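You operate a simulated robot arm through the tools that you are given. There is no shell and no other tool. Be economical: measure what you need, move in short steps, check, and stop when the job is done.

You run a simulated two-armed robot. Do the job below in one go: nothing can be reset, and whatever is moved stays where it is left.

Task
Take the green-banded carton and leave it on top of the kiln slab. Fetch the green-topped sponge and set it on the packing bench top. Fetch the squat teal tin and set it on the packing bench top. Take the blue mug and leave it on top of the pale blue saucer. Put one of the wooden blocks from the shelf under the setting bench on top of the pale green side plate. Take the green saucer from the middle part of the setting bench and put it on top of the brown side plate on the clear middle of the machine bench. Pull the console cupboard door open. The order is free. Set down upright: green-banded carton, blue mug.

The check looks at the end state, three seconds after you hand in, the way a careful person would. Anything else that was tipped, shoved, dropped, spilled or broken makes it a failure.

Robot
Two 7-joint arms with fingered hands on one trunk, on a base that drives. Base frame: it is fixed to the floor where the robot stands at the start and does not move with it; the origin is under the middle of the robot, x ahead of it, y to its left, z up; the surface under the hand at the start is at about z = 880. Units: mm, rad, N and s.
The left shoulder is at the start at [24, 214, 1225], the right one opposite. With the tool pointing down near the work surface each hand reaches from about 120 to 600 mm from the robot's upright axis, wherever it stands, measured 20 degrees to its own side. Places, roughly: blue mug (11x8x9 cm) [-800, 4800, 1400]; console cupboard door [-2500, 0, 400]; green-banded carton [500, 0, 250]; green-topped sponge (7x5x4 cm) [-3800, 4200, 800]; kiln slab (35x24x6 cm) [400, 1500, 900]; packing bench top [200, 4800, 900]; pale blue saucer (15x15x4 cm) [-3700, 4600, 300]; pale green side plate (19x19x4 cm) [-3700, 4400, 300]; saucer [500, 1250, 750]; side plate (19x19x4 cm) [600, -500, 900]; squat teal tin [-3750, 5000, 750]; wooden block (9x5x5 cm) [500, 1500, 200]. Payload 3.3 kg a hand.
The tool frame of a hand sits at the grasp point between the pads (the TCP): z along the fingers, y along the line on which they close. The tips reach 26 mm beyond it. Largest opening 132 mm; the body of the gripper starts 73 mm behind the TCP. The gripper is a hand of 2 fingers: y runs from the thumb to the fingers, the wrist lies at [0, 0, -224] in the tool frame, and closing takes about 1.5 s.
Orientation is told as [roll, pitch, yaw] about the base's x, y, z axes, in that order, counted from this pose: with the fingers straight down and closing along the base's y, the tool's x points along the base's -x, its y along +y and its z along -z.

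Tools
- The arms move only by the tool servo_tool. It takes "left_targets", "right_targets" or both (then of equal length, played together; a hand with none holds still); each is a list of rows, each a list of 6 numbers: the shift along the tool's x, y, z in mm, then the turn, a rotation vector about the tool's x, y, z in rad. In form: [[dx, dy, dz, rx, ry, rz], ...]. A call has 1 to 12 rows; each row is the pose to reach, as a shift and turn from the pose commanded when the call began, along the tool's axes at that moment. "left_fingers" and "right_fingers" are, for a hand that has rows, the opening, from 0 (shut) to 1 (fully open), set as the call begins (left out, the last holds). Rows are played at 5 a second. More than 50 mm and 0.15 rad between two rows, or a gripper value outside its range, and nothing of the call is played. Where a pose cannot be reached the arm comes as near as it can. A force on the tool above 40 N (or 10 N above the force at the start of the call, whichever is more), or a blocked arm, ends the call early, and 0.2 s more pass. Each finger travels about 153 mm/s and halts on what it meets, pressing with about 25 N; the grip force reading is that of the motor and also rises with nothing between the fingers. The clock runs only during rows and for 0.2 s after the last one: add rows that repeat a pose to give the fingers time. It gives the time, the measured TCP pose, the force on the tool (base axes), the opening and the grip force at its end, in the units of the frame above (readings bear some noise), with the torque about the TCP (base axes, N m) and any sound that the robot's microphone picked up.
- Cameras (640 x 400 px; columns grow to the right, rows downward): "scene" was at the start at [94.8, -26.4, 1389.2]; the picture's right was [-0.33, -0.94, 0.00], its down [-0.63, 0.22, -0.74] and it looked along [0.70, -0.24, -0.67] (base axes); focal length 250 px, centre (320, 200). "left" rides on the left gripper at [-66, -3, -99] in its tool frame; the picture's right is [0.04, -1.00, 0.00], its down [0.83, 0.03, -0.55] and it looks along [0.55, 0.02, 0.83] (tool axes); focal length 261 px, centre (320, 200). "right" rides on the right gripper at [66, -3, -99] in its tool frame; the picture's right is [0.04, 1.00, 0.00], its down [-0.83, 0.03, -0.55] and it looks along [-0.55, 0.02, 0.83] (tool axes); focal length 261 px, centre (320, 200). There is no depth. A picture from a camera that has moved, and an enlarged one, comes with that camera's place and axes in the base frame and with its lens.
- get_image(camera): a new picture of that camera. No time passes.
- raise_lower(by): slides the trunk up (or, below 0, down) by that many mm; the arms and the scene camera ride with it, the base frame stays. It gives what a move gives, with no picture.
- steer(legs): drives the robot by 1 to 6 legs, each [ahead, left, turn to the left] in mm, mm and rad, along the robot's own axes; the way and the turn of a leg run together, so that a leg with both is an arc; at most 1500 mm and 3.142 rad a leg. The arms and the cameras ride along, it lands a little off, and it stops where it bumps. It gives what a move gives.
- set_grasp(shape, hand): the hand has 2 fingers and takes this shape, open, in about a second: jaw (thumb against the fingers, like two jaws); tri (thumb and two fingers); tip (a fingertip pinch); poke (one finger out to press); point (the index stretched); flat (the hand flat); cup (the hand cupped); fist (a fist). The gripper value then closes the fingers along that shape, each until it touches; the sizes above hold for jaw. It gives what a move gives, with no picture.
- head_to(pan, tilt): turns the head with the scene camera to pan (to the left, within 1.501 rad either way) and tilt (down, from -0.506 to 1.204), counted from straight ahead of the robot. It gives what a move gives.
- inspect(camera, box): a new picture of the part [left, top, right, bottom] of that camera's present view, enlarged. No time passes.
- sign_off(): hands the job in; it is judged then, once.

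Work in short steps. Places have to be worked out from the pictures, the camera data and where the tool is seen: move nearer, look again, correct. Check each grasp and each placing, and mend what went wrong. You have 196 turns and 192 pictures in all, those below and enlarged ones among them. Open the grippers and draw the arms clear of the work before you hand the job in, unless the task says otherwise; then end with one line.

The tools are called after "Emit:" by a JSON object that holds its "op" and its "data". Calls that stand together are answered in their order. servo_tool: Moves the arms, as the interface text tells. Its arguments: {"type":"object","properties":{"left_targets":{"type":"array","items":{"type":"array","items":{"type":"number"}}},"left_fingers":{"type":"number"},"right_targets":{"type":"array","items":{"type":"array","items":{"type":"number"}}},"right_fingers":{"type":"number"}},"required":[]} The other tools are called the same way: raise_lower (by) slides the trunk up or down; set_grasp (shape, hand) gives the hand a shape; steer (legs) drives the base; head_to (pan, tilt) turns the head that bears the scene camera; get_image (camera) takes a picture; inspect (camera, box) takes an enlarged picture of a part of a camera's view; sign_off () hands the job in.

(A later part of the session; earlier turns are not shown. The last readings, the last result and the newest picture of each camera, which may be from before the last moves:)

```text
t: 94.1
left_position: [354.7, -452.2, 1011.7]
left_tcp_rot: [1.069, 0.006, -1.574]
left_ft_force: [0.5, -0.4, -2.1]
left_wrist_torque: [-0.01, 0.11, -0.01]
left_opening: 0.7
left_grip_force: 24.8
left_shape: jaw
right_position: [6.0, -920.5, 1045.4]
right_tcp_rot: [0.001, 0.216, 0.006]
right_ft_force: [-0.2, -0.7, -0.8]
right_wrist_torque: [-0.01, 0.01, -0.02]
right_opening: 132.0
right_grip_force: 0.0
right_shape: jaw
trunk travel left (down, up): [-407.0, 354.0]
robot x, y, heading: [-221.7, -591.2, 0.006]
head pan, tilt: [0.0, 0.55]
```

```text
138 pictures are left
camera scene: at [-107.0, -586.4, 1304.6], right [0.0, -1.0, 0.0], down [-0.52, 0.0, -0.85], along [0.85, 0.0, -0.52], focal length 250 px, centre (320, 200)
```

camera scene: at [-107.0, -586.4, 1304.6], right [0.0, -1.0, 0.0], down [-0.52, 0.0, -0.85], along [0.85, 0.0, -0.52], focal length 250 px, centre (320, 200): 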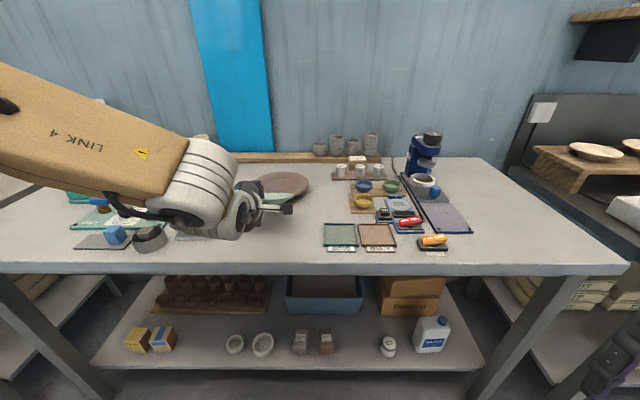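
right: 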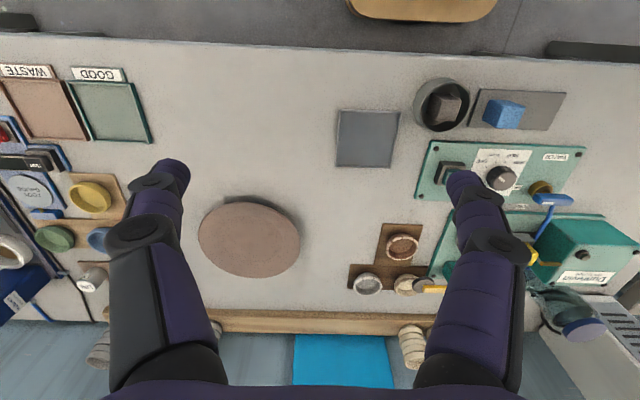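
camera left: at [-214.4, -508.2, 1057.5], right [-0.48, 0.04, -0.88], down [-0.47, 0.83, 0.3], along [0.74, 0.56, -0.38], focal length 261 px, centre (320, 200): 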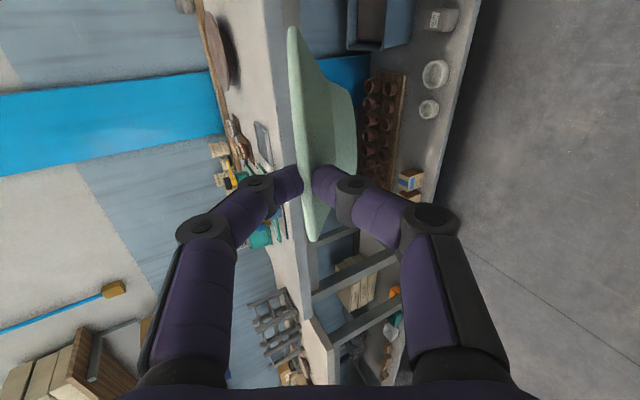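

Plate centre ≈ [646,-454], rim z ≈ 907. Saucer centre is ~70 mm ahead of the TCP, so I bring the TCP to x≈574 above it.

Emit:
{"op": "steer", "data": {"legs": [[217, 0, -0.006]]}}

Emit:
{"op": "get_image", "data": {"camera": "scene"}}

Emit:
{"op": "get_image", "data": {"camera": "left"}}

```text
t: 95.8
left_position: [566.0, -452.6, 1011.1]
left_tcp_rot: [1.066, 0.004, -1.577]
left_ft_force: [0.3, -0.2, -3.5]
left_wrist_torque: [0.0, 0.17, -0.01]
left_opening: 0.3
left_grip_force: 25.3
left_shape: jaw
right_position: [215.7, -920.0, 1045.1]
right_tcp_rot: [0.001, 0.218, 0.0]
right_ft_force: [0.3, 0.6, -0.5]
right_wrist_torque: [0.02, 0.02, 0.0]
right_opening: 132.1
right_grip_force: 0.1
right_shape: jaw
trunk travel left (down, up): [-407.0, 354.0]
robot x, y, heading: [-11.1, -588.4, 0.003]
head pan, tilt: [0.0, 0.55]
```

```text
137 pictures are left
camera scene: at [104.1, -586.1, 1304.5], right [0.0, -1.0, 0.0], down [-0.52, 0.0, -0.85], along [0.85, 0.0, -0.52], focal length 250 px, centre (320, 200)
```

scene: 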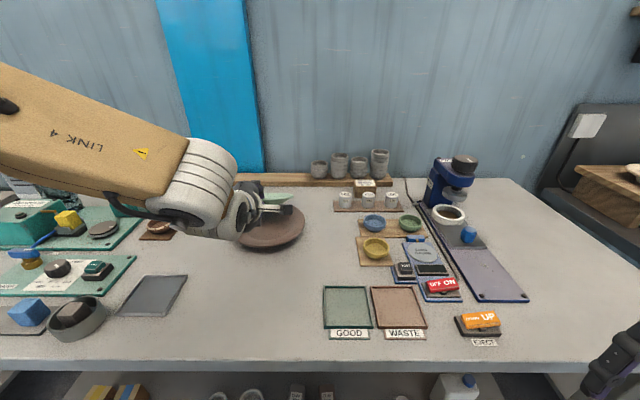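

```text
136 pictures are left
camera left: at [479.1, -519.0, 1056.9], right [-0.48, 0.05, -0.87], down [-0.46, 0.83, 0.3], along [0.74, 0.55, -0.38], focal length 261 px, centre (320, 200)
```

left: 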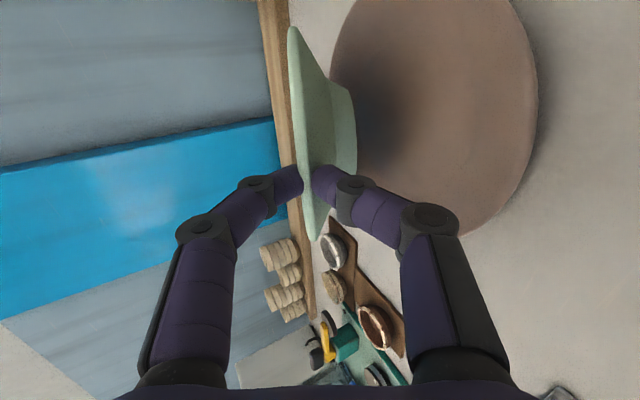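

Well aligned (TCP x 566, plate centre x≈636). I lower 55 mm and look.

Emit:
{"op": "servo_tool", "data": {"left_targets": [[0, -16, 9, 0, 0, 0], [0, -32, 18, 0, 0, 0], [0, -48, 27, 0, 0, 0]]}}

Emit:
{"op": "get_image", "data": {"camera": "left"}}

Emit:
{"op": "inspect", "data": {"camera": "scene", "box": [200, 160, 360, 260]}}

```text
t: 96.6
left_position: [567.4, -453.3, 956.1]
left_tcp_rot: [1.067, 0.008, -1.577]
left_ft_force: [-0.8, -0.5, -0.2]
left_wrist_torque: [-0.02, -0.02, -0.02]
left_opening: 0.9
left_grip_force: 24.9
left_shape: jaw
right_position: [213.7, -920.0, 1046.4]
right_tcp_rot: [0.002, 0.217, 0.004]
right_ft_force: [-0.4, -0.9, 0.2]
right_wrist_torque: [0.02, 0.01, 0.01]
right_opening: 131.8
right_grip_force: 0.0
right_shape: jaw
trunk travel left (down, up): [-407.0, 354.0]
robot x, y, heading: [-13.1, -587.4, 0.004]
head pan, tilt: [0.0, 0.55]
```

```text
135 pictures are left
camera left: at [478.7, -518.9, 1002.6], right [-0.48, 0.05, -0.88], down [-0.46, 0.83, 0.3], along [0.75, 0.55, -0.38], focal length 261 px, centre (320, 200)
```

left: 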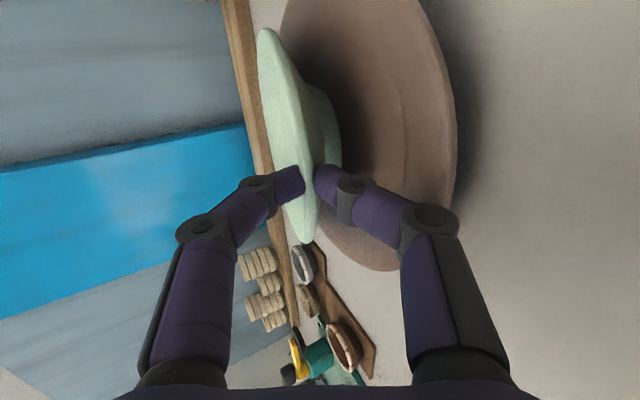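

```text
4.00 times, centred on (280, 210) of scene
camera zoom: at [102.8, -586.1, 1304.7], right [0.0, -1.0, 0.0], down [-0.52, 0.0, -0.85], along [0.85, 0.0, -0.52], focal length 999 px, centre (480, 160)
```

zoom: 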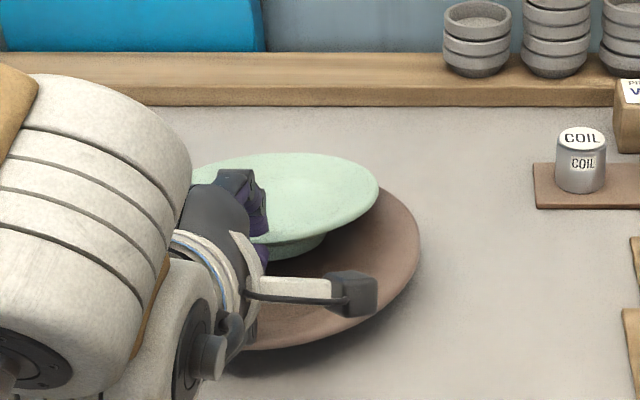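

Back of the foot is already touching (weight gone), and the saucer seems ~14 mm too far. I lift 12 mm, move back 14 mm, then lower again.

Emit:
{"op": "servo_tool", "data": {"left_targets": [[0, 11, -6, 0, 0, 0], [-3, 4, -18, 0, 0, 0], [-3, -7, -12, 0, 0, 0], [-3, -16, -7, 0, 0, 0]]}}

Emit:
{"op": "get_image", "data": {"camera": "left"}}

Emit:
{"op": "inspect", "data": {"camera": "scene", "box": [200, 160, 360, 260]}}

```text
t: 97.6
left_position: [554.2, -455.5, 945.6]
left_tcp_rot: [1.068, 0.003, -1.576]
left_ft_force: [-1.2, 0.1, 0.3]
left_wrist_torque: [0.03, -0.04, 0.01]
left_opening: 1.0
left_grip_force: 24.8
left_shape: jaw
right_position: [214.3, -921.6, 1045.9]
right_tcp_rot: [0.002, 0.217, 0.002]
right_ft_force: [-0.8, 0.1, -0.8]
right_wrist_torque: [0.05, -0.01, 0.0]
right_opening: 131.7
right_grip_force: 0.0
right_shape: jaw
trunk travel left (down, up): [-407.0, 354.0]
robot x, y, heading: [-13.2, -585.9, 0.006]
head pan, tilt: [0.0, 0.55]
```

```text
133 pictures are left
camera left: at [465.0, -522.8, 991.7], right [-0.48, 0.05, -0.88], down [-0.46, 0.83, 0.3], along [0.75, 0.55, -0.38], focal length 261 px, centre (320, 200)
```

left: 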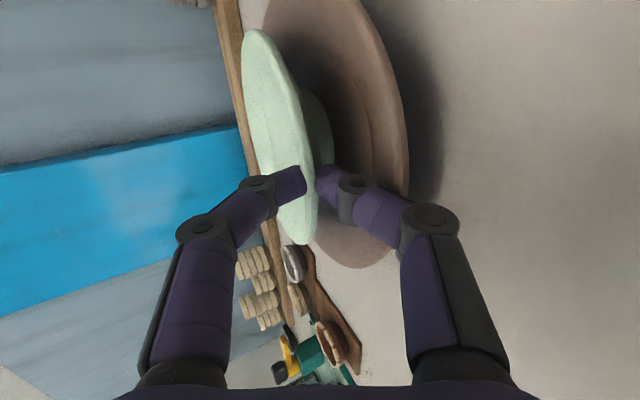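

```text
4.00 times, centred on (280, 210) of scene
camera zoom: at [102.5, -586.2, 1304.7], right [0.0, -1.0, 0.0], down [-0.52, 0.0, -0.85], along [0.85, 0.0, -0.52], focal length 999 px, centre (480, 160)
```

zoom: 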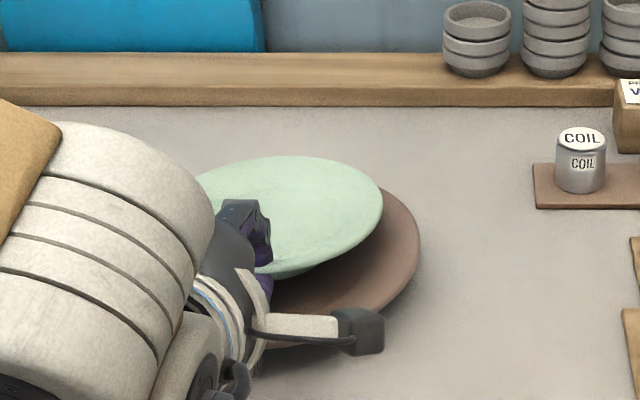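

Still slightly front-high. Lower in small steps watching force.

Emit:
{"op": "servo_tool", "data": {"left_targets": [[0, -5, 3, 0, 0, 0], [0, -9, 5, 0, 0, 0]]}}

Emit:
{"op": "servo_tool", "data": {"left_targets": [[0, -5, 3, 0, 0, 0]]}}

Emit:
{"op": "inspect", "data": {"camera": "scene", "box": [200, 160, 360, 260]}}

Emit:
{"op": "inspect", "data": {"camera": "left", "box": [220, 0, 420, 280]}}

```text
t: 98.2
left_position: [551.3, -456.1, 939.2]
left_tcp_rot: [1.073, 0.007, -1.58]
left_ft_force: [-11.3, -1.6, 17.8]
left_wrist_torque: [0.03, 0.43, 0.02]
left_opening: 0.8
left_grip_force: 24.4
left_shape: jaw
right_position: [212.5, -919.8, 1046.1]
right_tcp_rot: [0.002, 0.212, 0.001]
right_ft_force: [0.1, -0.6, -0.2]
right_wrist_torque: [0.01, -0.01, -0.01]
right_opening: 131.7
right_grip_force: 0.1
right_shape: jaw
trunk travel left (down, up): [-407.0, 354.0]
robot x, y, heading: [-13.5, -590.0, -0.001]
head pan, tilt: [0.0, 0.55]
```

```text
t: 98.6
left_position: [551.6, -454.8, 934.6]
left_tcp_rot: [1.077, 0.005, -1.578]
left_ft_force: [-8.3, -2.3, 25.6]
left_wrist_torque: [-0.03, -0.04, -0.04]
left_opening: 2.7
left_grip_force: 24.6
left_shape: jaw
right_position: [211.7, -920.1, 1047.0]
right_tcp_rot: [0.001, 0.212, 0.0]
right_ft_force: [0.2, 0.7, 0.9]
right_wrist_torque: [-0.04, 0.0, 0.01]
right_opening: 132.2
right_grip_force: 0.1
right_shape: jaw
trunk travel left (down, up): [-407.0, 354.0]
robot x, y, heading: [-15.2, -587.0, 0.002]
head pan, tilt: [0.0, 0.55]
```

```text
4.00 times, centred on (280, 210) of scene
camera zoom: at [99.0, -586.9, 1305.2], right [0.0, -1.0, 0.0], down [-0.52, 0.0, -0.85], along [0.85, 0.0, -0.52], focal length 999 px, centre (480, 160)
```

zoom: 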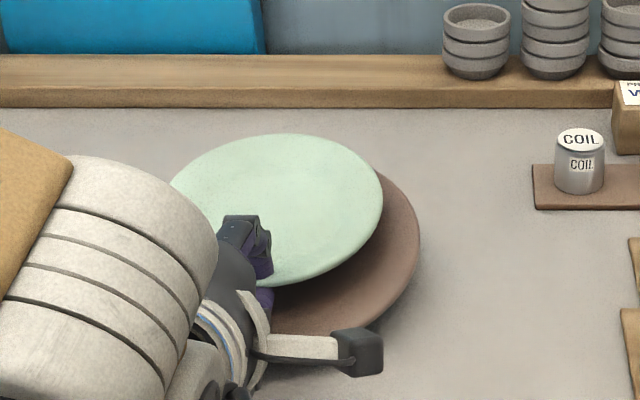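

```text
1.43 times, centred on (320, 140) of left
camera zoom: at [463.5, -522.2, 979.8], right [-0.47, 0.05, -0.88], down [-0.46, 0.83, 0.3], along [0.75, 0.55, -0.37], focal length 372 px, centre (320, 286)
```

zoom: 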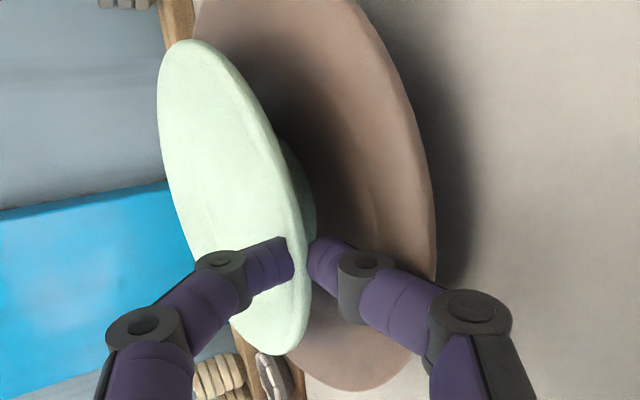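

Pushed slightly too far: the flat state was near z≈943 where force was zero, and now the front is being pressed down. I go back up 8 mm and check.

Emit:
{"op": "servo_tool", "data": {"left_targets": [[0, 4, -2, 0, 0, 0], [0, 7, -4, 0, 0, 0], [0, 7, -4, 0, 0, 0]]}}

Emit:
{"op": "inspect", "data": {"camera": "scene", "box": [200, 160, 360, 260]}}

Emit:
{"op": "inspect", "data": {"camera": "left", "box": [220, 0, 420, 280]}}

```text
t: 99.4
left_position: [551.8, -455.1, 937.0]
left_tcp_rot: [1.067, 0.006, -1.578]
left_ft_force: [-0.9, -0.2, 7.6]
left_wrist_torque: [-0.05, 0.09, 0.05]
left_opening: 1.9
left_grip_force: 25.3
left_shape: jaw
right_position: [214.4, -920.6, 1045.4]
right_tcp_rot: [0.002, 0.216, 0.0]
right_ft_force: [-0.5, 0.9, -0.1]
right_wrist_torque: [0.04, -0.03, 0.0]
right_opening: 131.9
right_grip_force: 0.1
right_shape: jaw
trunk travel left (down, up): [-407.0, 354.0]
robot x, y, heading: [-13.3, -586.6, 0.003]
head pan, tilt: [0.0, 0.55]
```

```text
4.00 times, centred on (280, 210) of scene
camera zoom: at [102.1, -586.3, 1304.6], right [0.0, -1.0, 0.0], down [-0.52, 0.0, -0.85], along [0.85, 0.0, -0.52], focal length 999 px, centre (480, 160)
```

zoom: 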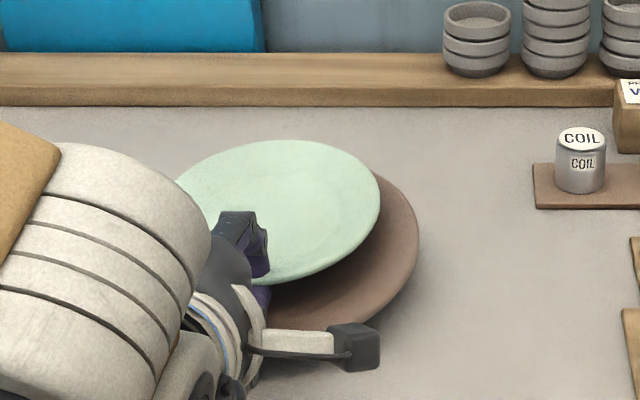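

```text
1.43 times, centred on (320, 140) of left
camera zoom: at [463.9, -520.4, 982.9], right [-0.48, 0.05, -0.87], down [-0.46, 0.83, 0.3], along [0.74, 0.55, -0.38], focal length 372 px, centre (320, 286)
```

zoom: 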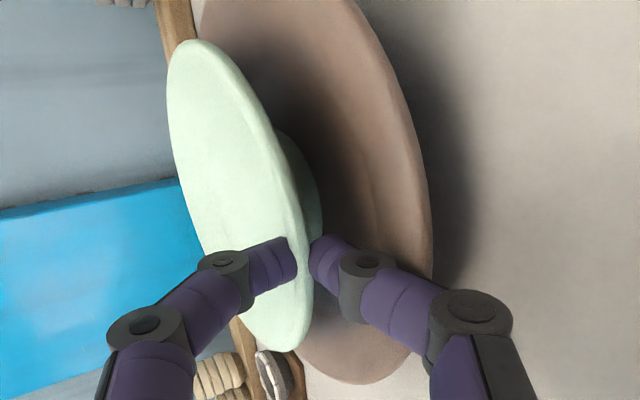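

Emit:
{"op": "servo_tool", "data": {"left_targets": [[0, 4, -2, 0, 0, 0], [0, 6, -3, 0, 0, 0], [0, 6, -3, 0, 0, 0]]}}

Emit:
{"op": "inspect", "data": {"camera": "left", "box": [220, 0, 420, 280]}}

Emit:
{"op": "inspect", "data": {"camera": "scene", "box": [200, 160, 360, 260]}}

```text
t: 100.2
left_position: [553.9, -454.3, 942.6]
left_tcp_rot: [1.066, 0.007, -1.578]
left_ft_force: [-1.2, 0.3, -0.5]
left_wrist_torque: [-0.01, 0.07, 0.01]
left_opening: 1.5
left_grip_force: 25.0
left_shape: jaw
right_position: [214.9, -919.9, 1044.4]
right_tcp_rot: [0.002, 0.216, 0.002]
right_ft_force: [-0.7, 0.3, 0.0]
right_wrist_torque: [0.01, 0.02, 0.02]
right_opening: 132.0
right_grip_force: 0.2
right_shape: jaw
trunk travel left (down, up): [-407.0, 354.0]
robot x, y, heading: [-13.4, -586.7, 0.002]
head pan, tilt: [0.0, 0.55]
```

```text
1.43 times, centred on (320, 140) of left
camera zoom: at [464.7, -520.8, 989.5], right [-0.48, 0.05, -0.87], down [-0.46, 0.83, 0.3], along [0.74, 0.55, -0.38], focal length 372 px, centre (320, 286)
```

zoom: 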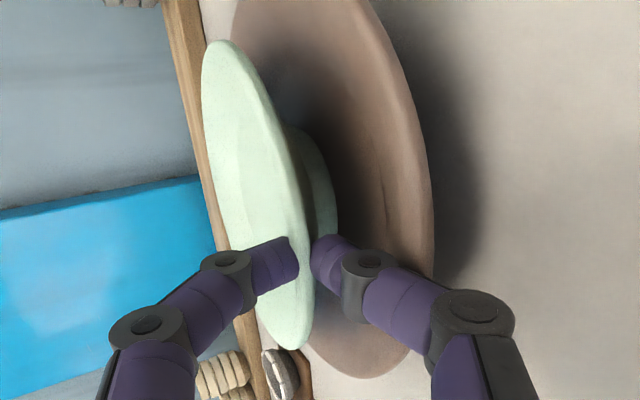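

```text
4.00 times, centred on (280, 210) of scene
camera zoom: at [102.6, -586.1, 1304.6], right [0.0, -1.0, 0.0], down [-0.52, 0.0, -0.85], along [0.85, 0.0, -0.52], focal length 999 px, centre (480, 160)
```

zoom: 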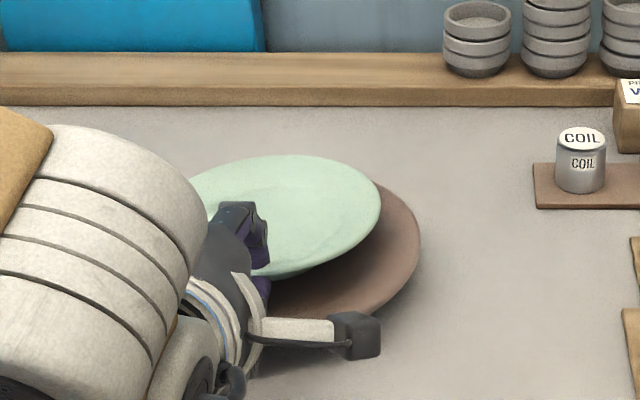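

Nearly flat with zero load and centred. I release with a small opening and look before withdrawing.

Emit:
{"op": "servo_tool", "data": {"left_targets": [[0, 0, 0, 0, 0, 0], [0, 0, 0, 0, 0, 0]], "left_fingers": 0.16}}

Emit:
{"op": "inspect", "data": {"camera": "left", "box": [220, 0, 420, 280]}}

Emit:
{"op": "inspect", "data": {"camera": "scene", "box": [200, 160, 360, 260]}}

```text
t: 100.8
left_position: [553.4, -455.1, 945.0]
left_tcp_rot: [1.07, 0.005, -1.577]
left_ft_force: [-0.5, -0.2, 6.5]
left_wrist_torque: [0.0, 0.18, 0.0]
left_opening: 19.5
left_grip_force: 0.1
left_shape: jaw
right_position: [214.3, -921.0, 1045.8]
right_tcp_rot: [0.002, 0.214, 0.002]
right_ft_force: [-0.3, 0.4, 0.3]
right_wrist_torque: [-0.01, 0.0, 0.0]
right_opening: 131.9
right_grip_force: 0.0
right_shape: jaw
trunk travel left (down, up): [-407.0, 354.0]
robot x, y, heading: [-9.2, -588.0, 0.001]
head pan, tilt: [0.0, 0.55]
```

```text
1.43 times, centred on (320, 140) of left
camera zoom: at [464.6, -521.1, 990.8], right [-0.48, 0.05, -0.88], down [-0.46, 0.83, 0.3], along [0.75, 0.55, -0.38], focal length 372 px, centre (320, 286)
```

zoom: 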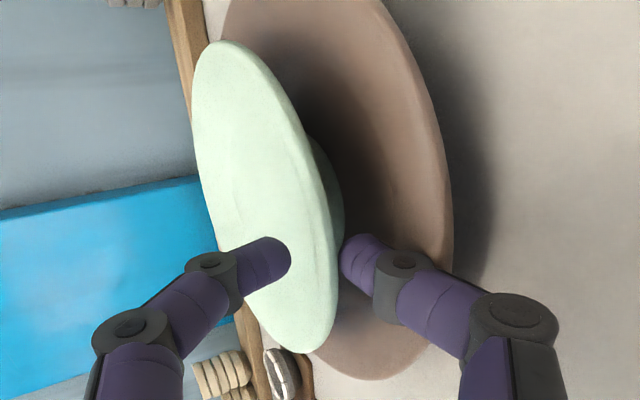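

```text
4.00 times, centred on (280, 210) of scene
camera zoom: at [101.9, -586.3, 1304.8], right [0.0, -1.0, 0.0], down [-0.52, 0.0, -0.85], along [0.85, 0.0, -0.52], focal length 999 px, centre (480, 160)
```

zoom: 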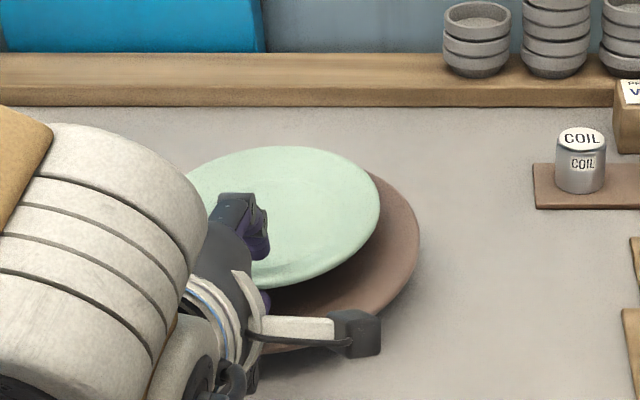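

The lower finger rests lightly on the plate; I withdraw straight back along the fingers.

Emit:
{"op": "servo_tool", "data": {"left_targets": [[0, 0, -8, 0, 0, 0], [0, 0, -18, 0, 0, 0], [0, 0, -40, 0, 0, 0], [0, 0, -75, 0, 0, 0], [0, 0, -110, 0, 0, 0]]}}

Emit:
{"op": "get_image", "data": {"camera": "left"}}

Emit:
{"op": "inspect", "data": {"camera": "scene", "box": [200, 160, 360, 260]}}

```text
t: 102.0
left_position: [452.7, -456.4, 998.4]
left_tcp_rot: [1.07, 0.007, -1.578]
left_ft_force: [-0.7, 0.2, -0.5]
left_wrist_torque: [-0.03, 0.0, 0.04]
left_opening: 21.2
left_grip_force: 0.1
left_shape: jaw
right_position: [215.8, -921.3, 1045.1]
right_tcp_rot: [0.003, 0.213, 0.002]
right_ft_force: [0.9, -0.4, -0.2]
right_wrist_torque: [-0.03, 0.0, 0.02]
right_opening: 132.0
right_grip_force: 0.0
right_shape: jaw
trunk travel left (down, up): [-407.0, 354.0]
robot x, y, heading: [-9.3, -585.6, 0.004]
head pan, tilt: [0.0, 0.55]
```

```text
123 pictures are left
camera left: at [365.0, -522.0, 1043.8], right [-0.48, 0.05, -0.88], down [-0.46, 0.83, 0.3], along [0.75, 0.55, -0.38], focal length 261 px, centre (320, 200)
```

left: 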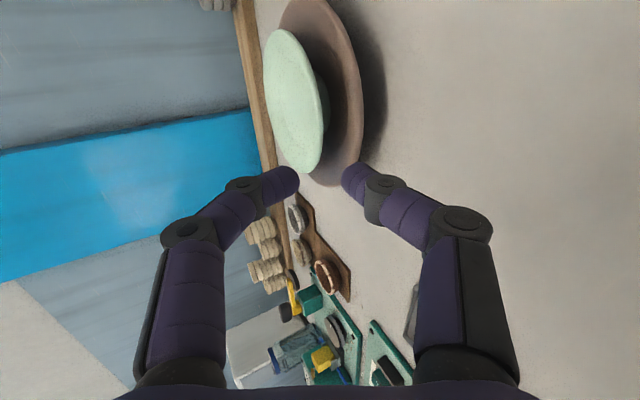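

```text
4.00 times, centred on (280, 210) of scene
camera zoom: at [101.9, -586.5, 1304.8], right [0.0, -1.0, 0.0], down [-0.52, 0.0, -0.85], along [0.85, 0.0, -0.52], focal length 999 px, centre (480, 160)
```

zoom: 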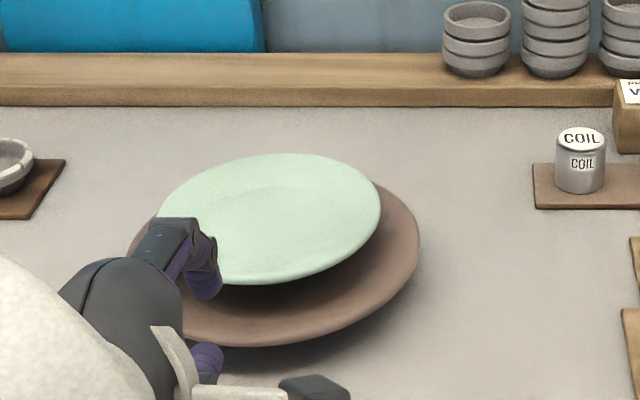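

Saucer sits flat on the brown plate. Now the wooden block with the left hand: I back away, roll the hand back, drive to the setting bench and lower the trunk.

Emit:
{"op": "steer", "data": {"legs": [[-560, 0, 0]]}}

Emit:
{"op": "servo_tool", "data": {"left_targets": [[0, 0, 0, 0, 0, -0.14], [0, 0, 0, 0, 0, -0.28], [0, 0, 0, 0, 0, -0.42], [0, 0, 0, 0, 0, -0.56], [0, 0, 0, 0, 0, -0.7], [0, 0, 0, 0, 0, -0.84], [0, 0, 0, 0, 0, -0.98], [0, 0, 0, 0, 0, -1.12], [0, 0, 0, 0, 0, -1.26], [0, 0, 0, 0, 0, -1.4], [0, 0, 0, 0, 0, -1.54], [0, 0, 0, 0, 0, -1.571]], "left_fingers": 0.8}}

Emit:
{"op": "steer", "data": {"legs": [[0, 965, 0], [0, 960, 0]]}}

Emit:
{"op": "raise_lower", "data": {"by": -395}}

Emit:
{"op": "servo_tool", "data": {"left_targets": [[-20, 0, 36, 0, 0.05, 0], [-40, 0, 73, 0, 0.1, 0], [-60, 0, 109, 0, 0.15, 0], [-80, 0, 146, 0, 0.17, 0], [-100, 0, 182, 0, 0.17, 0], [-106, 0, 193, 0, 0.17, 0]]}}

Emit:
{"op": "get_image", "data": {"camera": "scene"}}

```text
t: 105.2
left_position: [-113.9, -457.3, 997.4]
left_tcp_rot: [1.068, 0.004, -1.576]
left_ft_force: [0.5, -0.5, 0.8]
left_wrist_torque: [0.0, -0.01, 0.01]
left_opening: 21.1
left_grip_force: 0.2
left_shape: jaw
right_position: [-351.7, -921.8, 1045.9]
right_tcp_rot: [0.002, 0.216, 0.002]
right_ft_force: [-0.5, 0.6, 0.8]
right_wrist_torque: [0.01, 0.0, 0.0]
right_opening: 131.9
right_grip_force: 0.1
right_shape: jaw
trunk travel left (down, up): [-407.0, 354.0]
robot x, y, heading: [-580.7, -587.8, 0.004]
head pan, tilt: [0.0, 0.55]
```

```text
t: 107.8
left_position: [-114.0, -455.7, 996.8]
left_tcp_rot: [0.009, -1.068, -0.012]
left_ft_force: [0.3, -0.4, 0.4]
left_wrist_torque: [0.0, 0.03, 0.03]
left_opening: 105.4
left_grip_force: 0.1
left_shape: jaw
right_position: [-352.1, -921.1, 1046.6]
right_tcp_rot: [0.001, 0.216, 0.004]
right_ft_force: [0.9, -0.7, -0.8]
right_wrist_torque: [-0.03, -0.02, 0.02]
right_opening: 131.8
right_grip_force: 0.0
right_shape: jaw
trunk travel left (down, up): [-407.0, 354.0]
robot x, y, heading: [-578.8, -588.4, 0.002]
head pan, tilt: [0.0, 0.55]
```

```text
t: 117.4
left_position: [-151.5, 1475.1, 997.0]
left_tcp_rot: [0.012, -1.069, 0.007]
left_ft_force: [-1.1, 0.6, -0.2]
left_wrist_torque: [0.0, 0.02, -0.03]
left_opening: 105.5
left_grip_force: 0.1
left_shape: jaw
right_position: [-378.5, 1003.4, 1045.9]
right_tcp_rot: [-0.001, 0.217, 0.027]
right_ft_force: [0.4, 0.3, -0.8]
right_wrist_torque: [-0.01, 0.02, 0.05]
right_opening: 132.0
right_grip_force: 0.2
right_shape: jaw
trunk travel left (down, up): [-407.0, 354.0]
robot x, y, heading: [-617.0, 1326.6, 0.02]
head pan, tilt: [0.0, 0.55]
```

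```text
t: 121.2
left_position: [-124.5, 1504.7, 575.5]
left_tcp_rot: [0.059, -1.034, 0.068]
left_ft_force: [0.3, -0.9, -0.9]
left_wrist_torque: [0.0, 0.01, 0.01]
left_opening: 105.5
left_grip_force: 0.0
left_shape: jaw
right_position: [-379.1, 1003.2, 648.9]
right_tcp_rot: [0.001, 0.216, 0.027]
right_ft_force: [0.0, 0.1, 0.6]
right_wrist_torque: [-0.01, 0.02, 0.0]
right_opening: 131.7
right_grip_force: 0.1
right_shape: jaw
trunk travel left (down, up): [-12.0, 749.0]
robot x, y, heading: [-614.9, 1332.0, 0.027]
head pan, tilt: [0.0, 0.55]
```

```text
t: 122.6
left_position: [75.1, 1479.6, 551.9]
left_tcp_rot: [0.005, -0.815, 0.013]
left_ft_force: [0.2, 0.4, 0.4]
left_wrist_torque: [0.04, -0.02, 0.01]
left_opening: 105.4
left_grip_force: 0.0
left_shape: jaw
right_position: [-379.8, 1002.4, 650.3]
right_tcp_rot: [0.002, 0.216, 0.025]
right_ft_force: [0.6, -0.2, 0.4]
right_wrist_torque: [0.01, 0.01, -0.01]
right_opening: 131.6
right_grip_force: 0.0
right_shape: jaw
trunk travel left (down, up): [-12.0, 749.0]
robot x, y, heading: [-614.4, 1330.1, 0.024]
head pan, tilt: [0.0, 0.55]
```

```text
121 pictures are left
camera scene: at [-386.5, 1337.6, 896.8], right [0.03, -1.0, 0.0], down [-0.52, -0.01, -0.85], along [0.85, 0.02, -0.52], focal length 250 px, centre (320, 200)
```

scene: 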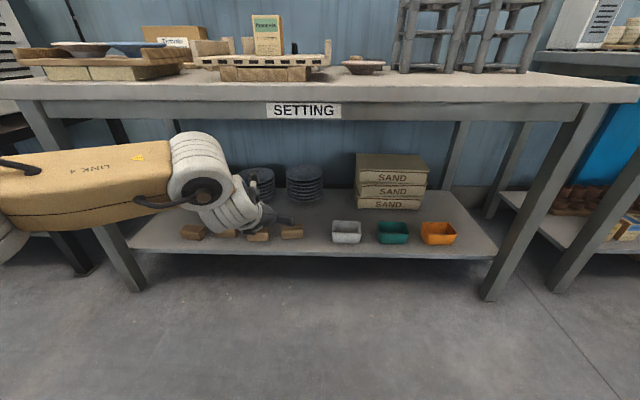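

I zoom on the blocks for their orientation.

Emit:
{"op": "inspect", "data": {"camera": "scene", "box": [170, 200, 330, 260]}}

```text
4.00 times, centred on (250, 230) of scene
camera zoom: at [-386.5, 1337.6, 896.8], right [0.03, -1.0, 0.0], down [-0.52, -0.01, -0.85], along [0.85, 0.02, -0.52], focal length 999 px, centre (600, 80)
```

zoom: 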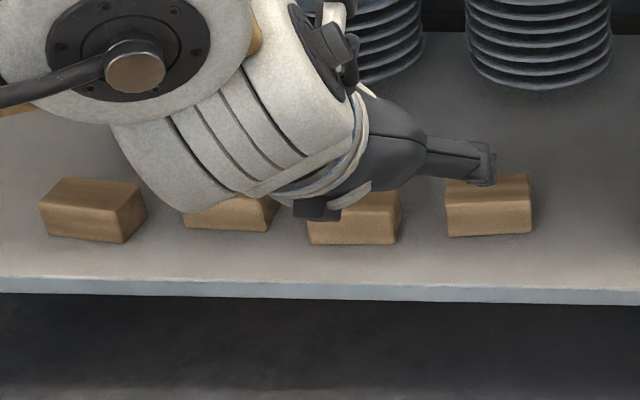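

The right-most block is centred near [458,1479], ~90 mm wide, yawed about +0.12. I lower the hand with that yaw and open wide.

Emit:
{"op": "servo_tool", "data": {"left_targets": [[30, 0, 28, -0.014, 0, -0.014], [60, 0, 57, -0.028, 0, -0.028], [91, 0, 86, -0.043, 0, -0.041], [121, 0, 114, -0.058, 0, -0.055], [152, 0, 143, -0.072, 0, -0.068], [182, 0, 171, -0.087, 0, -0.082]], "left_fingers": 0.95}}

Emit:
{"op": "steer", "data": {"legs": [[320, -10, -0.015]]}}

Emit:
{"op": "get_image", "data": {"camera": "left"}}

```text
t: 124.0
left_position: [71.0, 1475.9, 298.4]
left_tcp_rot: [0.006, -0.817, 0.131]
left_ft_force: [0.0, -0.4, -0.3]
left_wrist_torque: [0.03, -0.03, -0.01]
left_opening: 125.4
left_grip_force: 0.0
left_shape: jaw
right_position: [-379.4, 1003.2, 650.5]
right_tcp_rot: [0.002, 0.215, 0.026]
right_ft_force: [0.4, 0.0, -0.4]
right_wrist_torque: [-0.01, 0.0, -0.01]
right_opening: 131.8
right_grip_force: 0.2
right_shape: jaw
trunk travel left (down, up): [-12.0, 749.0]
robot x, y, heading: [-614.3, 1328.4, 0.029]
head pan, tilt: [0.0, 0.55]
```

```text
t: 126.2
left_position: [395.6, 1471.6, 298.3]
left_tcp_rot: [0.009, -0.815, 0.128]
left_ft_force: [-0.2, -0.3, -0.8]
left_wrist_torque: [0.02, 0.03, -0.02]
left_opening: 125.4
left_grip_force: 0.0
left_shape: jaw
right_position: [-57.7, 999.6, 651.7]
right_tcp_rot: [0.0, 0.217, 0.023]
right_ft_force: [0.0, 0.1, 0.2]
right_wrist_torque: [-0.03, -0.03, 0.01]
right_opening: 131.9
right_grip_force: 0.0
right_shape: jaw
trunk travel left (down, up): [-12.0, 749.0]
robot x, y, heading: [-292.9, 1328.6, 0.023]
head pan, tilt: [0.0, 0.55]
```

```text
119 pictures are left
camera left: at [369.1, 1463.2, 414.1], right [0.1, -0.99, -0.03], down [-0.97, -0.09, -0.23], along [0.22, 0.06, -0.97], focal length 261 px, centre (320, 200)
```

left: 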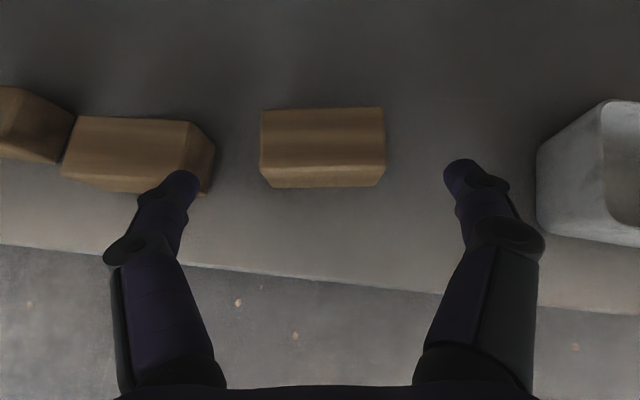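

Aligned. I narrow to ~106 mm, drive 62 ahead above the block, then lower onto it.

Emit:
{"op": "steer", "data": {"legs": [[62, 2, 0]]}}

Emit:
{"op": "servo_tool", "data": {"left_targets": [[0, 0, 0, 0, 0, 0], [0, 0, 0, 0, 0, 0], [15, 0, 14, 0, 0, 0]], "left_fingers": 0.81}}

Emit:
{"op": "get_image", "data": {"camera": "left"}}

```text
t: 127.1
left_position: [458.2, 1475.6, 298.6]
left_tcp_rot: [0.006, -0.817, 0.128]
left_ft_force: [-0.3, 0.3, 0.8]
left_wrist_torque: [0.0, 0.01, 0.0]
left_opening: 125.3
left_grip_force: 0.0
left_shape: jaw
right_position: [6.2, 1003.0, 651.3]
right_tcp_rot: [0.002, 0.215, 0.024]
right_ft_force: [0.5, 0.6, -0.3]
right_wrist_torque: [-0.02, -0.03, -0.02]
right_opening: 131.8
right_grip_force: 0.0
right_shape: jaw
trunk travel left (down, up): [-12.0, 749.0]
robot x, y, heading: [-232.1, 1333.7, 0.021]
head pan, tilt: [0.0, 0.55]
```

```text
t: 127.9
left_position: [458.5, 1474.9, 275.4]
left_tcp_rot: [0.007, -0.816, 0.127]
left_ft_force: [0.6, -0.1, 0.6]
left_wrist_torque: [-0.01, 0.01, 0.02]
left_opening: 107.2
left_grip_force: 0.1
left_shape: jaw
right_position: [5.9, 1003.8, 649.9]
right_tcp_rot: [0.002, 0.214, 0.022]
right_ft_force: [-0.6, 0.1, -0.5]
right_wrist_torque: [0.0, 0.03, 0.0]
right_opening: 131.7
right_grip_force: 0.0
right_shape: jaw
trunk travel left (down, up): [-12.0, 749.0]
robot x, y, heading: [-230.3, 1334.9, 0.02]
head pan, tilt: [0.0, 0.55]
```

```text
118 pictures are left
camera left: at [431.8, 1467.1, 392.8], right [0.1, -0.99, -0.03], down [-0.97, -0.09, -0.23], along [0.22, 0.06, -0.97], focal length 261 px, centre (320, 200)
```

left: 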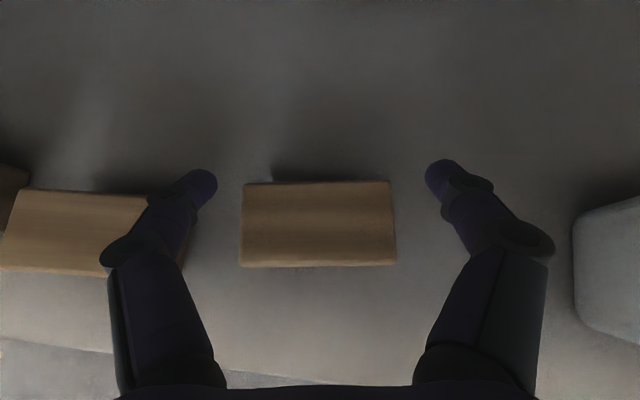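

Emit:
{"op": "servo_tool", "data": {"left_targets": [[16, 1, 10, 0, 0, 0], [32, 1, 21, 0, 0, 0], [32, 1, 21, 0, 0, 0]]}}

Emit:
{"op": "servo_tool", "data": {"left_targets": [[0, 0, 0, 0, 0, 0], [0, 0, 0, 0, 0, 0], [0, 0, 0, 0, 0, 0], [0, 0, 0, 0, 0, 0], [-20, 0, -19, 0, 0, 0], [-40, 0, -38, 0, 0, 0]], "left_fingers": 0}}

Emit:
{"op": "get_image", "data": {"camera": "left"}}

```text
t: 128.7
left_position: [451.3, 1475.2, 239.0]
left_tcp_rot: [0.006, -0.816, 0.128]
left_ft_force: [0.9, 0.8, 0.9]
left_wrist_torque: [-0.02, 0.02, -0.03]
left_opening: 107.1
left_grip_force: 0.0
left_shape: jaw
right_position: [5.0, 1003.3, 649.8]
right_tcp_rot: [0.001, 0.216, 0.022]
right_ft_force: [-0.5, -0.5, 0.1]
right_wrist_torque: [0.04, -0.01, -0.02]
right_opening: 132.1
right_grip_force: 0.0
right_shape: jaw
trunk travel left (down, up): [-12.0, 749.0]
robot x, y, heading: [-226.8, 1330.0, 0.021]
head pan, tilt: [0.0, 0.55]
```

```text
t: 130.1
left_position: [450.5, 1475.1, 292.5]
left_tcp_rot: [0.008, -0.815, 0.127]
left_ft_force: [0.9, 0.5, -1.5]
left_wrist_torque: [0.03, 0.01, 0.01]
left_opening: 85.1
left_grip_force: 24.6
left_shape: jaw
right_position: [5.3, 1003.9, 650.0]
right_tcp_rot: [0.001, 0.218, 0.023]
right_ft_force: [0.3, 0.5, 0.2]
right_wrist_torque: [0.01, -0.01, -0.02]
right_opening: 131.8
right_grip_force: 0.1
right_shape: jaw
trunk travel left (down, up): [-12.0, 749.0]
robot x, y, heading: [-228.6, 1334.5, 0.026]
head pan, tilt: [0.0, 0.55]
```

```text
117 pictures are left
camera left: at [423.4, 1466.9, 409.2], right [0.1, -0.99, -0.04], down [-0.97, -0.09, -0.23], along [0.22, 0.06, -0.97], focal length 261 px, centre (320, 200)
```

left: 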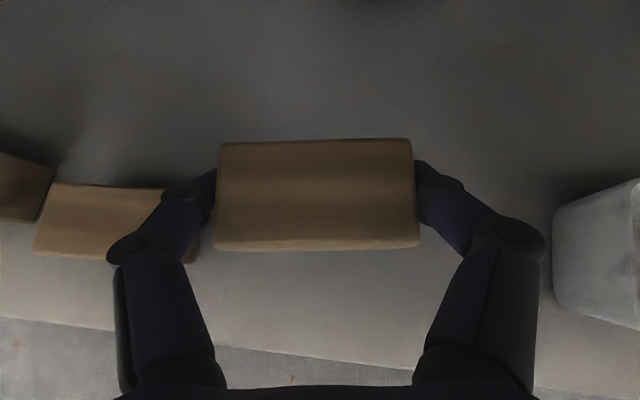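

Block held. I back out, raise the trunk, and turn toward the far side of the room to look for the route.

Emit:
{"op": "steer", "data": {"legs": [[-520, 0, 0]]}}

Emit:
{"op": "raise_lower", "data": {"by": 395}}

Emit:
{"op": "steer", "data": {"legs": [[-150, 0, 2.2]]}}

Emit:
{"op": "head_to", "data": {"pan": 0, "tilt": 0.25}}

Emit:
{"op": "get_image", "data": {"camera": "scene"}}

```text
t: 133.2
left_position: [-74.7, 1467.4, 293.5]
left_tcp_rot: [0.007, -0.817, 0.137]
left_ft_force: [0.4, 1.1, -0.9]
left_wrist_torque: [0.01, -0.01, 0.01]
left_opening: 84.7
left_grip_force: 24.9
left_shape: jaw
right_position: [-515.4, 991.7, 651.3]
right_tcp_rot: [0.003, 0.217, 0.034]
right_ft_force: [-0.2, -0.3, -0.2]
right_wrist_torque: [0.02, 0.03, -0.01]
right_opening: 131.7
right_grip_force: 0.0
right_shape: jaw
trunk travel left (down, up): [-12.0, 749.0]
robot x, y, heading: [-753.0, 1315.5, 0.032]
head pan, tilt: [0.0, 0.55]
```

```text
t: 137.0
left_position: [-40.5, 1467.7, 839.3]
left_tcp_rot: [-0.04, -1.039, 0.174]
left_ft_force: [0.0, -0.7, -0.7]
left_wrist_torque: [-0.05, 0.02, 0.02]
left_opening: 84.8
left_grip_force: 24.7
left_shape: jaw
right_position: [-514.2, 992.2, 1045.7]
right_tcp_rot: [0.002, 0.217, 0.033]
right_ft_force: [0.2, 0.0, 0.2]
right_wrist_torque: [0.05, -0.02, 0.02]
right_opening: 131.6
right_grip_force: 0.1
right_shape: jaw
trunk travel left (down, up): [-407.0, 354.0]
robot x, y, heading: [-753.4, 1317.9, 0.031]
head pan, tilt: [0.0, 0.55]
```

```text
t: 142.6
left_position: [-1346.1, 1696.5, 840.8]
left_tcp_rot: [-0.041, -1.043, 2.374]
left_ft_force: [0.3, -0.1, -1.1]
left_wrist_torque: [0.03, 0.0, -0.04]
left_opening: 85.0
left_grip_force: 25.4
left_shape: jaw
right_position: [-679.8, 1591.6, 1045.7]
right_tcp_rot: [0.004, 0.216, 2.229]
right_ft_force: [-0.3, -0.7, 0.5]
right_wrist_torque: [0.0, 0.01, -0.02]
right_opening: 131.7
right_grip_force: 0.2
right_shape: jaw
trunk travel left (down, up): [-407.0, 354.0]
robot x, y, heading: [-801.5, 1210.7, 2.233]
head pan, tilt: [0.0, 0.55]
cut short: leg 1
```

```text
t: 143.4
left_position: [-1345.6, 1696.7, 839.6]
left_tcp_rot: [-0.04, -1.041, 2.374]
left_ft_force: [-0.2, -0.3, -1.1]
left_wrist_torque: [0.0, -0.04, 0.02]
left_opening: 84.3
left_grip_force: 25.0
left_shape: jaw
right_position: [-681.8, 1592.9, 1044.2]
right_tcp_rot: [0.002, 0.216, 2.232]
right_ft_force: [-0.4, 0.7, 0.5]
right_wrist_torque: [-0.04, 0.01, 0.03]
right_opening: 131.6
right_grip_force: 0.1
right_shape: jaw
trunk travel left (down, up): [-407.0, 354.0]
robot x, y, heading: [-805.4, 1206.2, 2.233]
head pan, tilt: [0.0, 0.25]
```

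```text
116 pictures are left
camera scene: at [-877.8, 1303.0, 1332.3], right [0.79, 0.61, 0.0], down [0.15, -0.2, -0.97], along [-0.59, 0.77, -0.25], focal length 250 px, centre (320, 200)
```

scene: 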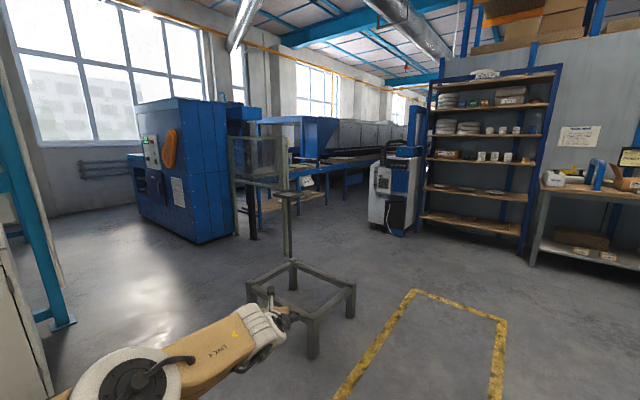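

I zoom on the area where the tin, sponge and plates should be.

Emit:
{"op": "inspect", "data": {"camera": "scene", "box": [220, 100, 460, 250]}}

Emit:
{"op": "inspect", "data": {"camera": "scene", "box": [400, 60, 640, 260]}}

```text
2.67 times, centred on (340, 175) of scene
camera zoom: at [-877.8, 1303.0, 1332.3], right [0.79, 0.61, 0.0], down [0.15, -0.2, -0.97], along [-0.59, 0.77, -0.25], focal length 666 px, centre (267, 267)
```

zoom: 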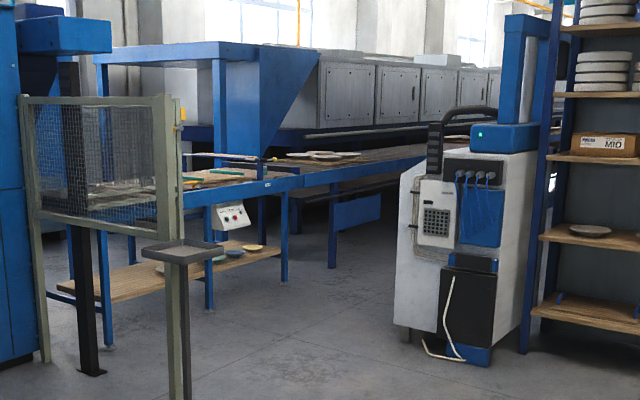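

```text
2.00 times, centred on (520, 160) of scene
camera zoom: at [-877.8, 1303.0, 1332.3], right [0.79, 0.61, 0.0], down [0.15, -0.2, -0.97], along [-0.59, 0.77, -0.25], focal length 500 px, centre (-80, 280)
```

zoom: 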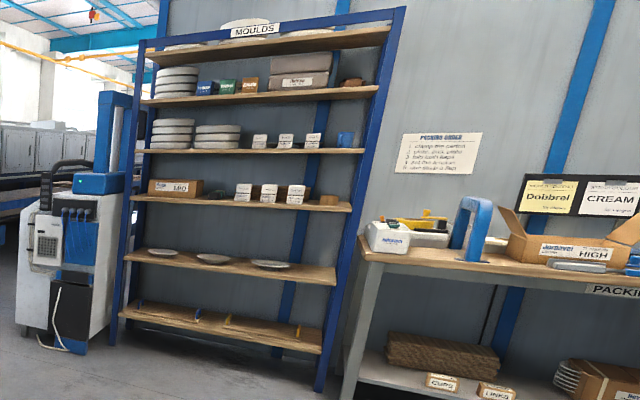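

Layout is clear: the mug stands at the right end of the MOULDS rack's third shelf, the packing bench is to its right, and the plates/sponge/tin are on the conveyor end table (east face x≈−3690, y 3500–5200). I turn to face −x and drive there around the low frame.

Emit:
{"op": "steer", "data": {"legs": [[0, 0, 0.909], [0, -1270, 0], [0, -1270, 0]]}}

Emit:
{"op": "get_image", "data": {"camera": "scene"}}

```text
t: 158.0
left_position: [-1507.9, 3602.1, 840.2]
left_tcp_rot: [-0.038, -1.04, -3.011]
left_ft_force: [-0.7, 0.5, -0.5]
left_wrist_torque: [-0.01, 0.02, 0.0]
left_opening: 84.6
left_grip_force: 25.8
left_shape: jaw
right_position: [-1011.9, 4057.3, 1045.7]
right_tcp_rot: [0.002, 0.215, 3.129]
right_ft_force: [0.6, 0.3, -0.6]
right_wrist_torque: [0.01, -0.02, 0.0]
right_opening: 131.9
right_grip_force: 0.0
right_shape: jaw
trunk travel left (down, up): [-407.0, 354.0]
robot x, y, heading: [-786.9, 3723.8, 3.129]
head pan, tilt: [0.0, 0.25]
```

```text
113 pictures are left
camera scene: at [-907.6, 3724.2, 1332.4], right [0.01, 1.0, 0.0], down [0.25, 0.0, -0.97], along [-0.97, 0.01, -0.25], focal length 250 px, centre (320, 200)
```

scene: 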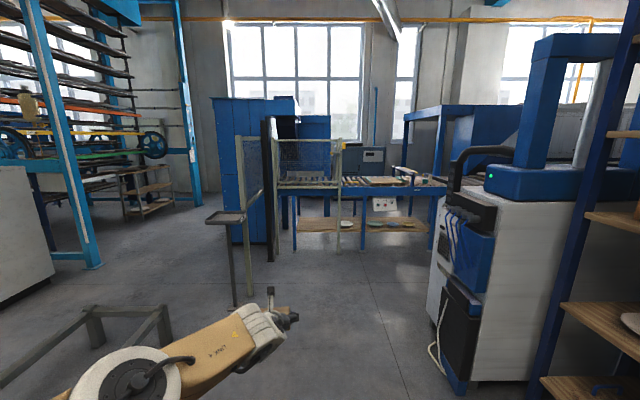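

On track. I zoom on the table ahead.

Emit:
{"op": "inspect", "data": {"camera": "scene", "box": [280, 150, 460, 262]}}

Emit:
{"op": "steer", "data": {"legs": [[1100, 0, 0], [750, 0, 0]]}}

Emit:
{"op": "head_to", "data": {"pan": -0.4, "tilt": 0.5}}

Emit:
{"op": "get_image", "data": {"camera": "scene"}}

```text
3.56 times, centred on (370, 206) of scene
camera zoom: at [-907.6, 3724.2, 1332.4], right [0.01, 1.0, 0.0], down [0.25, 0.0, -0.97], along [-0.97, 0.01, -0.25], focal length 888 px, centre (142, 179)
```

zoom: 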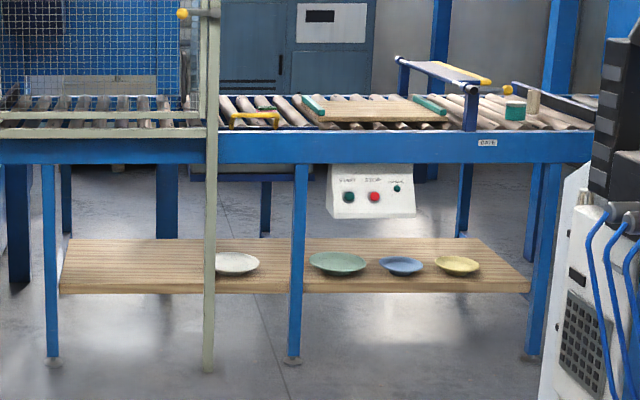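

```text
t: 167.2
left_position: [-3351.4, 3636.5, 840.8]
left_tcp_rot: [-0.039, -1.038, -3.024]
left_ft_force: [-0.5, 0.2, -1.3]
left_wrist_torque: [-0.01, -0.02, 0.01]
left_opening: 84.8
left_grip_force: 24.7
left_shape: jaw
right_position: [-2849.7, 4085.3, 1044.1]
right_tcp_rot: [0.002, 0.216, 3.117]
right_ft_force: [0.3, -0.1, 0.0]
right_wrist_torque: [0.02, -0.02, 0.01]
right_opening: 132.1
right_grip_force: 0.0
right_shape: jaw
trunk travel left (down, up): [-407.0, 354.0]
robot x, y, heading: [-2629.3, 3749.1, 3.115]
head pan, tilt: [0.0, 0.25]
```

```text
t: 168.1
left_position: [-3351.3, 3636.7, 839.9]
left_tcp_rot: [-0.039, -1.04, -3.023]
left_ft_force: [0.3, 0.7, -2.3]
left_wrist_torque: [0.02, -0.03, 0.01]
left_opening: 84.6
left_grip_force: 25.3
left_shape: jaw
right_position: [-2848.9, 4086.5, 1045.2]
right_tcp_rot: [0.002, 0.217, 3.118]
right_ft_force: [-0.9, -0.5, -0.4]
right_wrist_torque: [-0.01, 0.01, 0.01]
right_opening: 131.8
right_grip_force: 0.0
right_shape: jaw
trunk travel left (down, up): [-407.0, 354.0]
robot x, y, heading: [-2628.5, 3748.0, 3.118]
head pan, tilt: [-0.4, 0.499]
```

```text
111 pictures are left
camera scene: at [-2738.5, 3786.3, 1309.3], right [0.41, 0.91, 0.0], down [0.44, -0.2, -0.88], along [-0.8, 0.36, -0.48], focal length 250 px, centre (320, 200)
```

scene: 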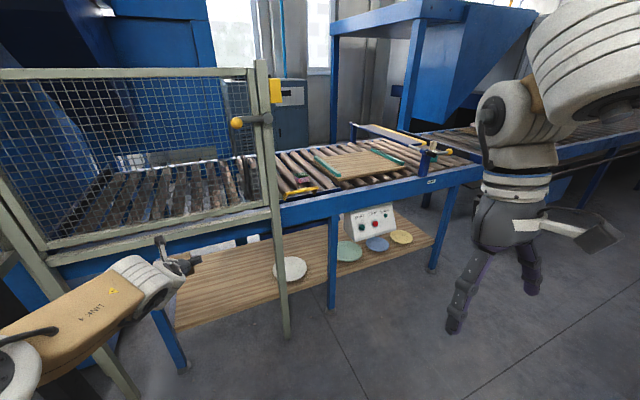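

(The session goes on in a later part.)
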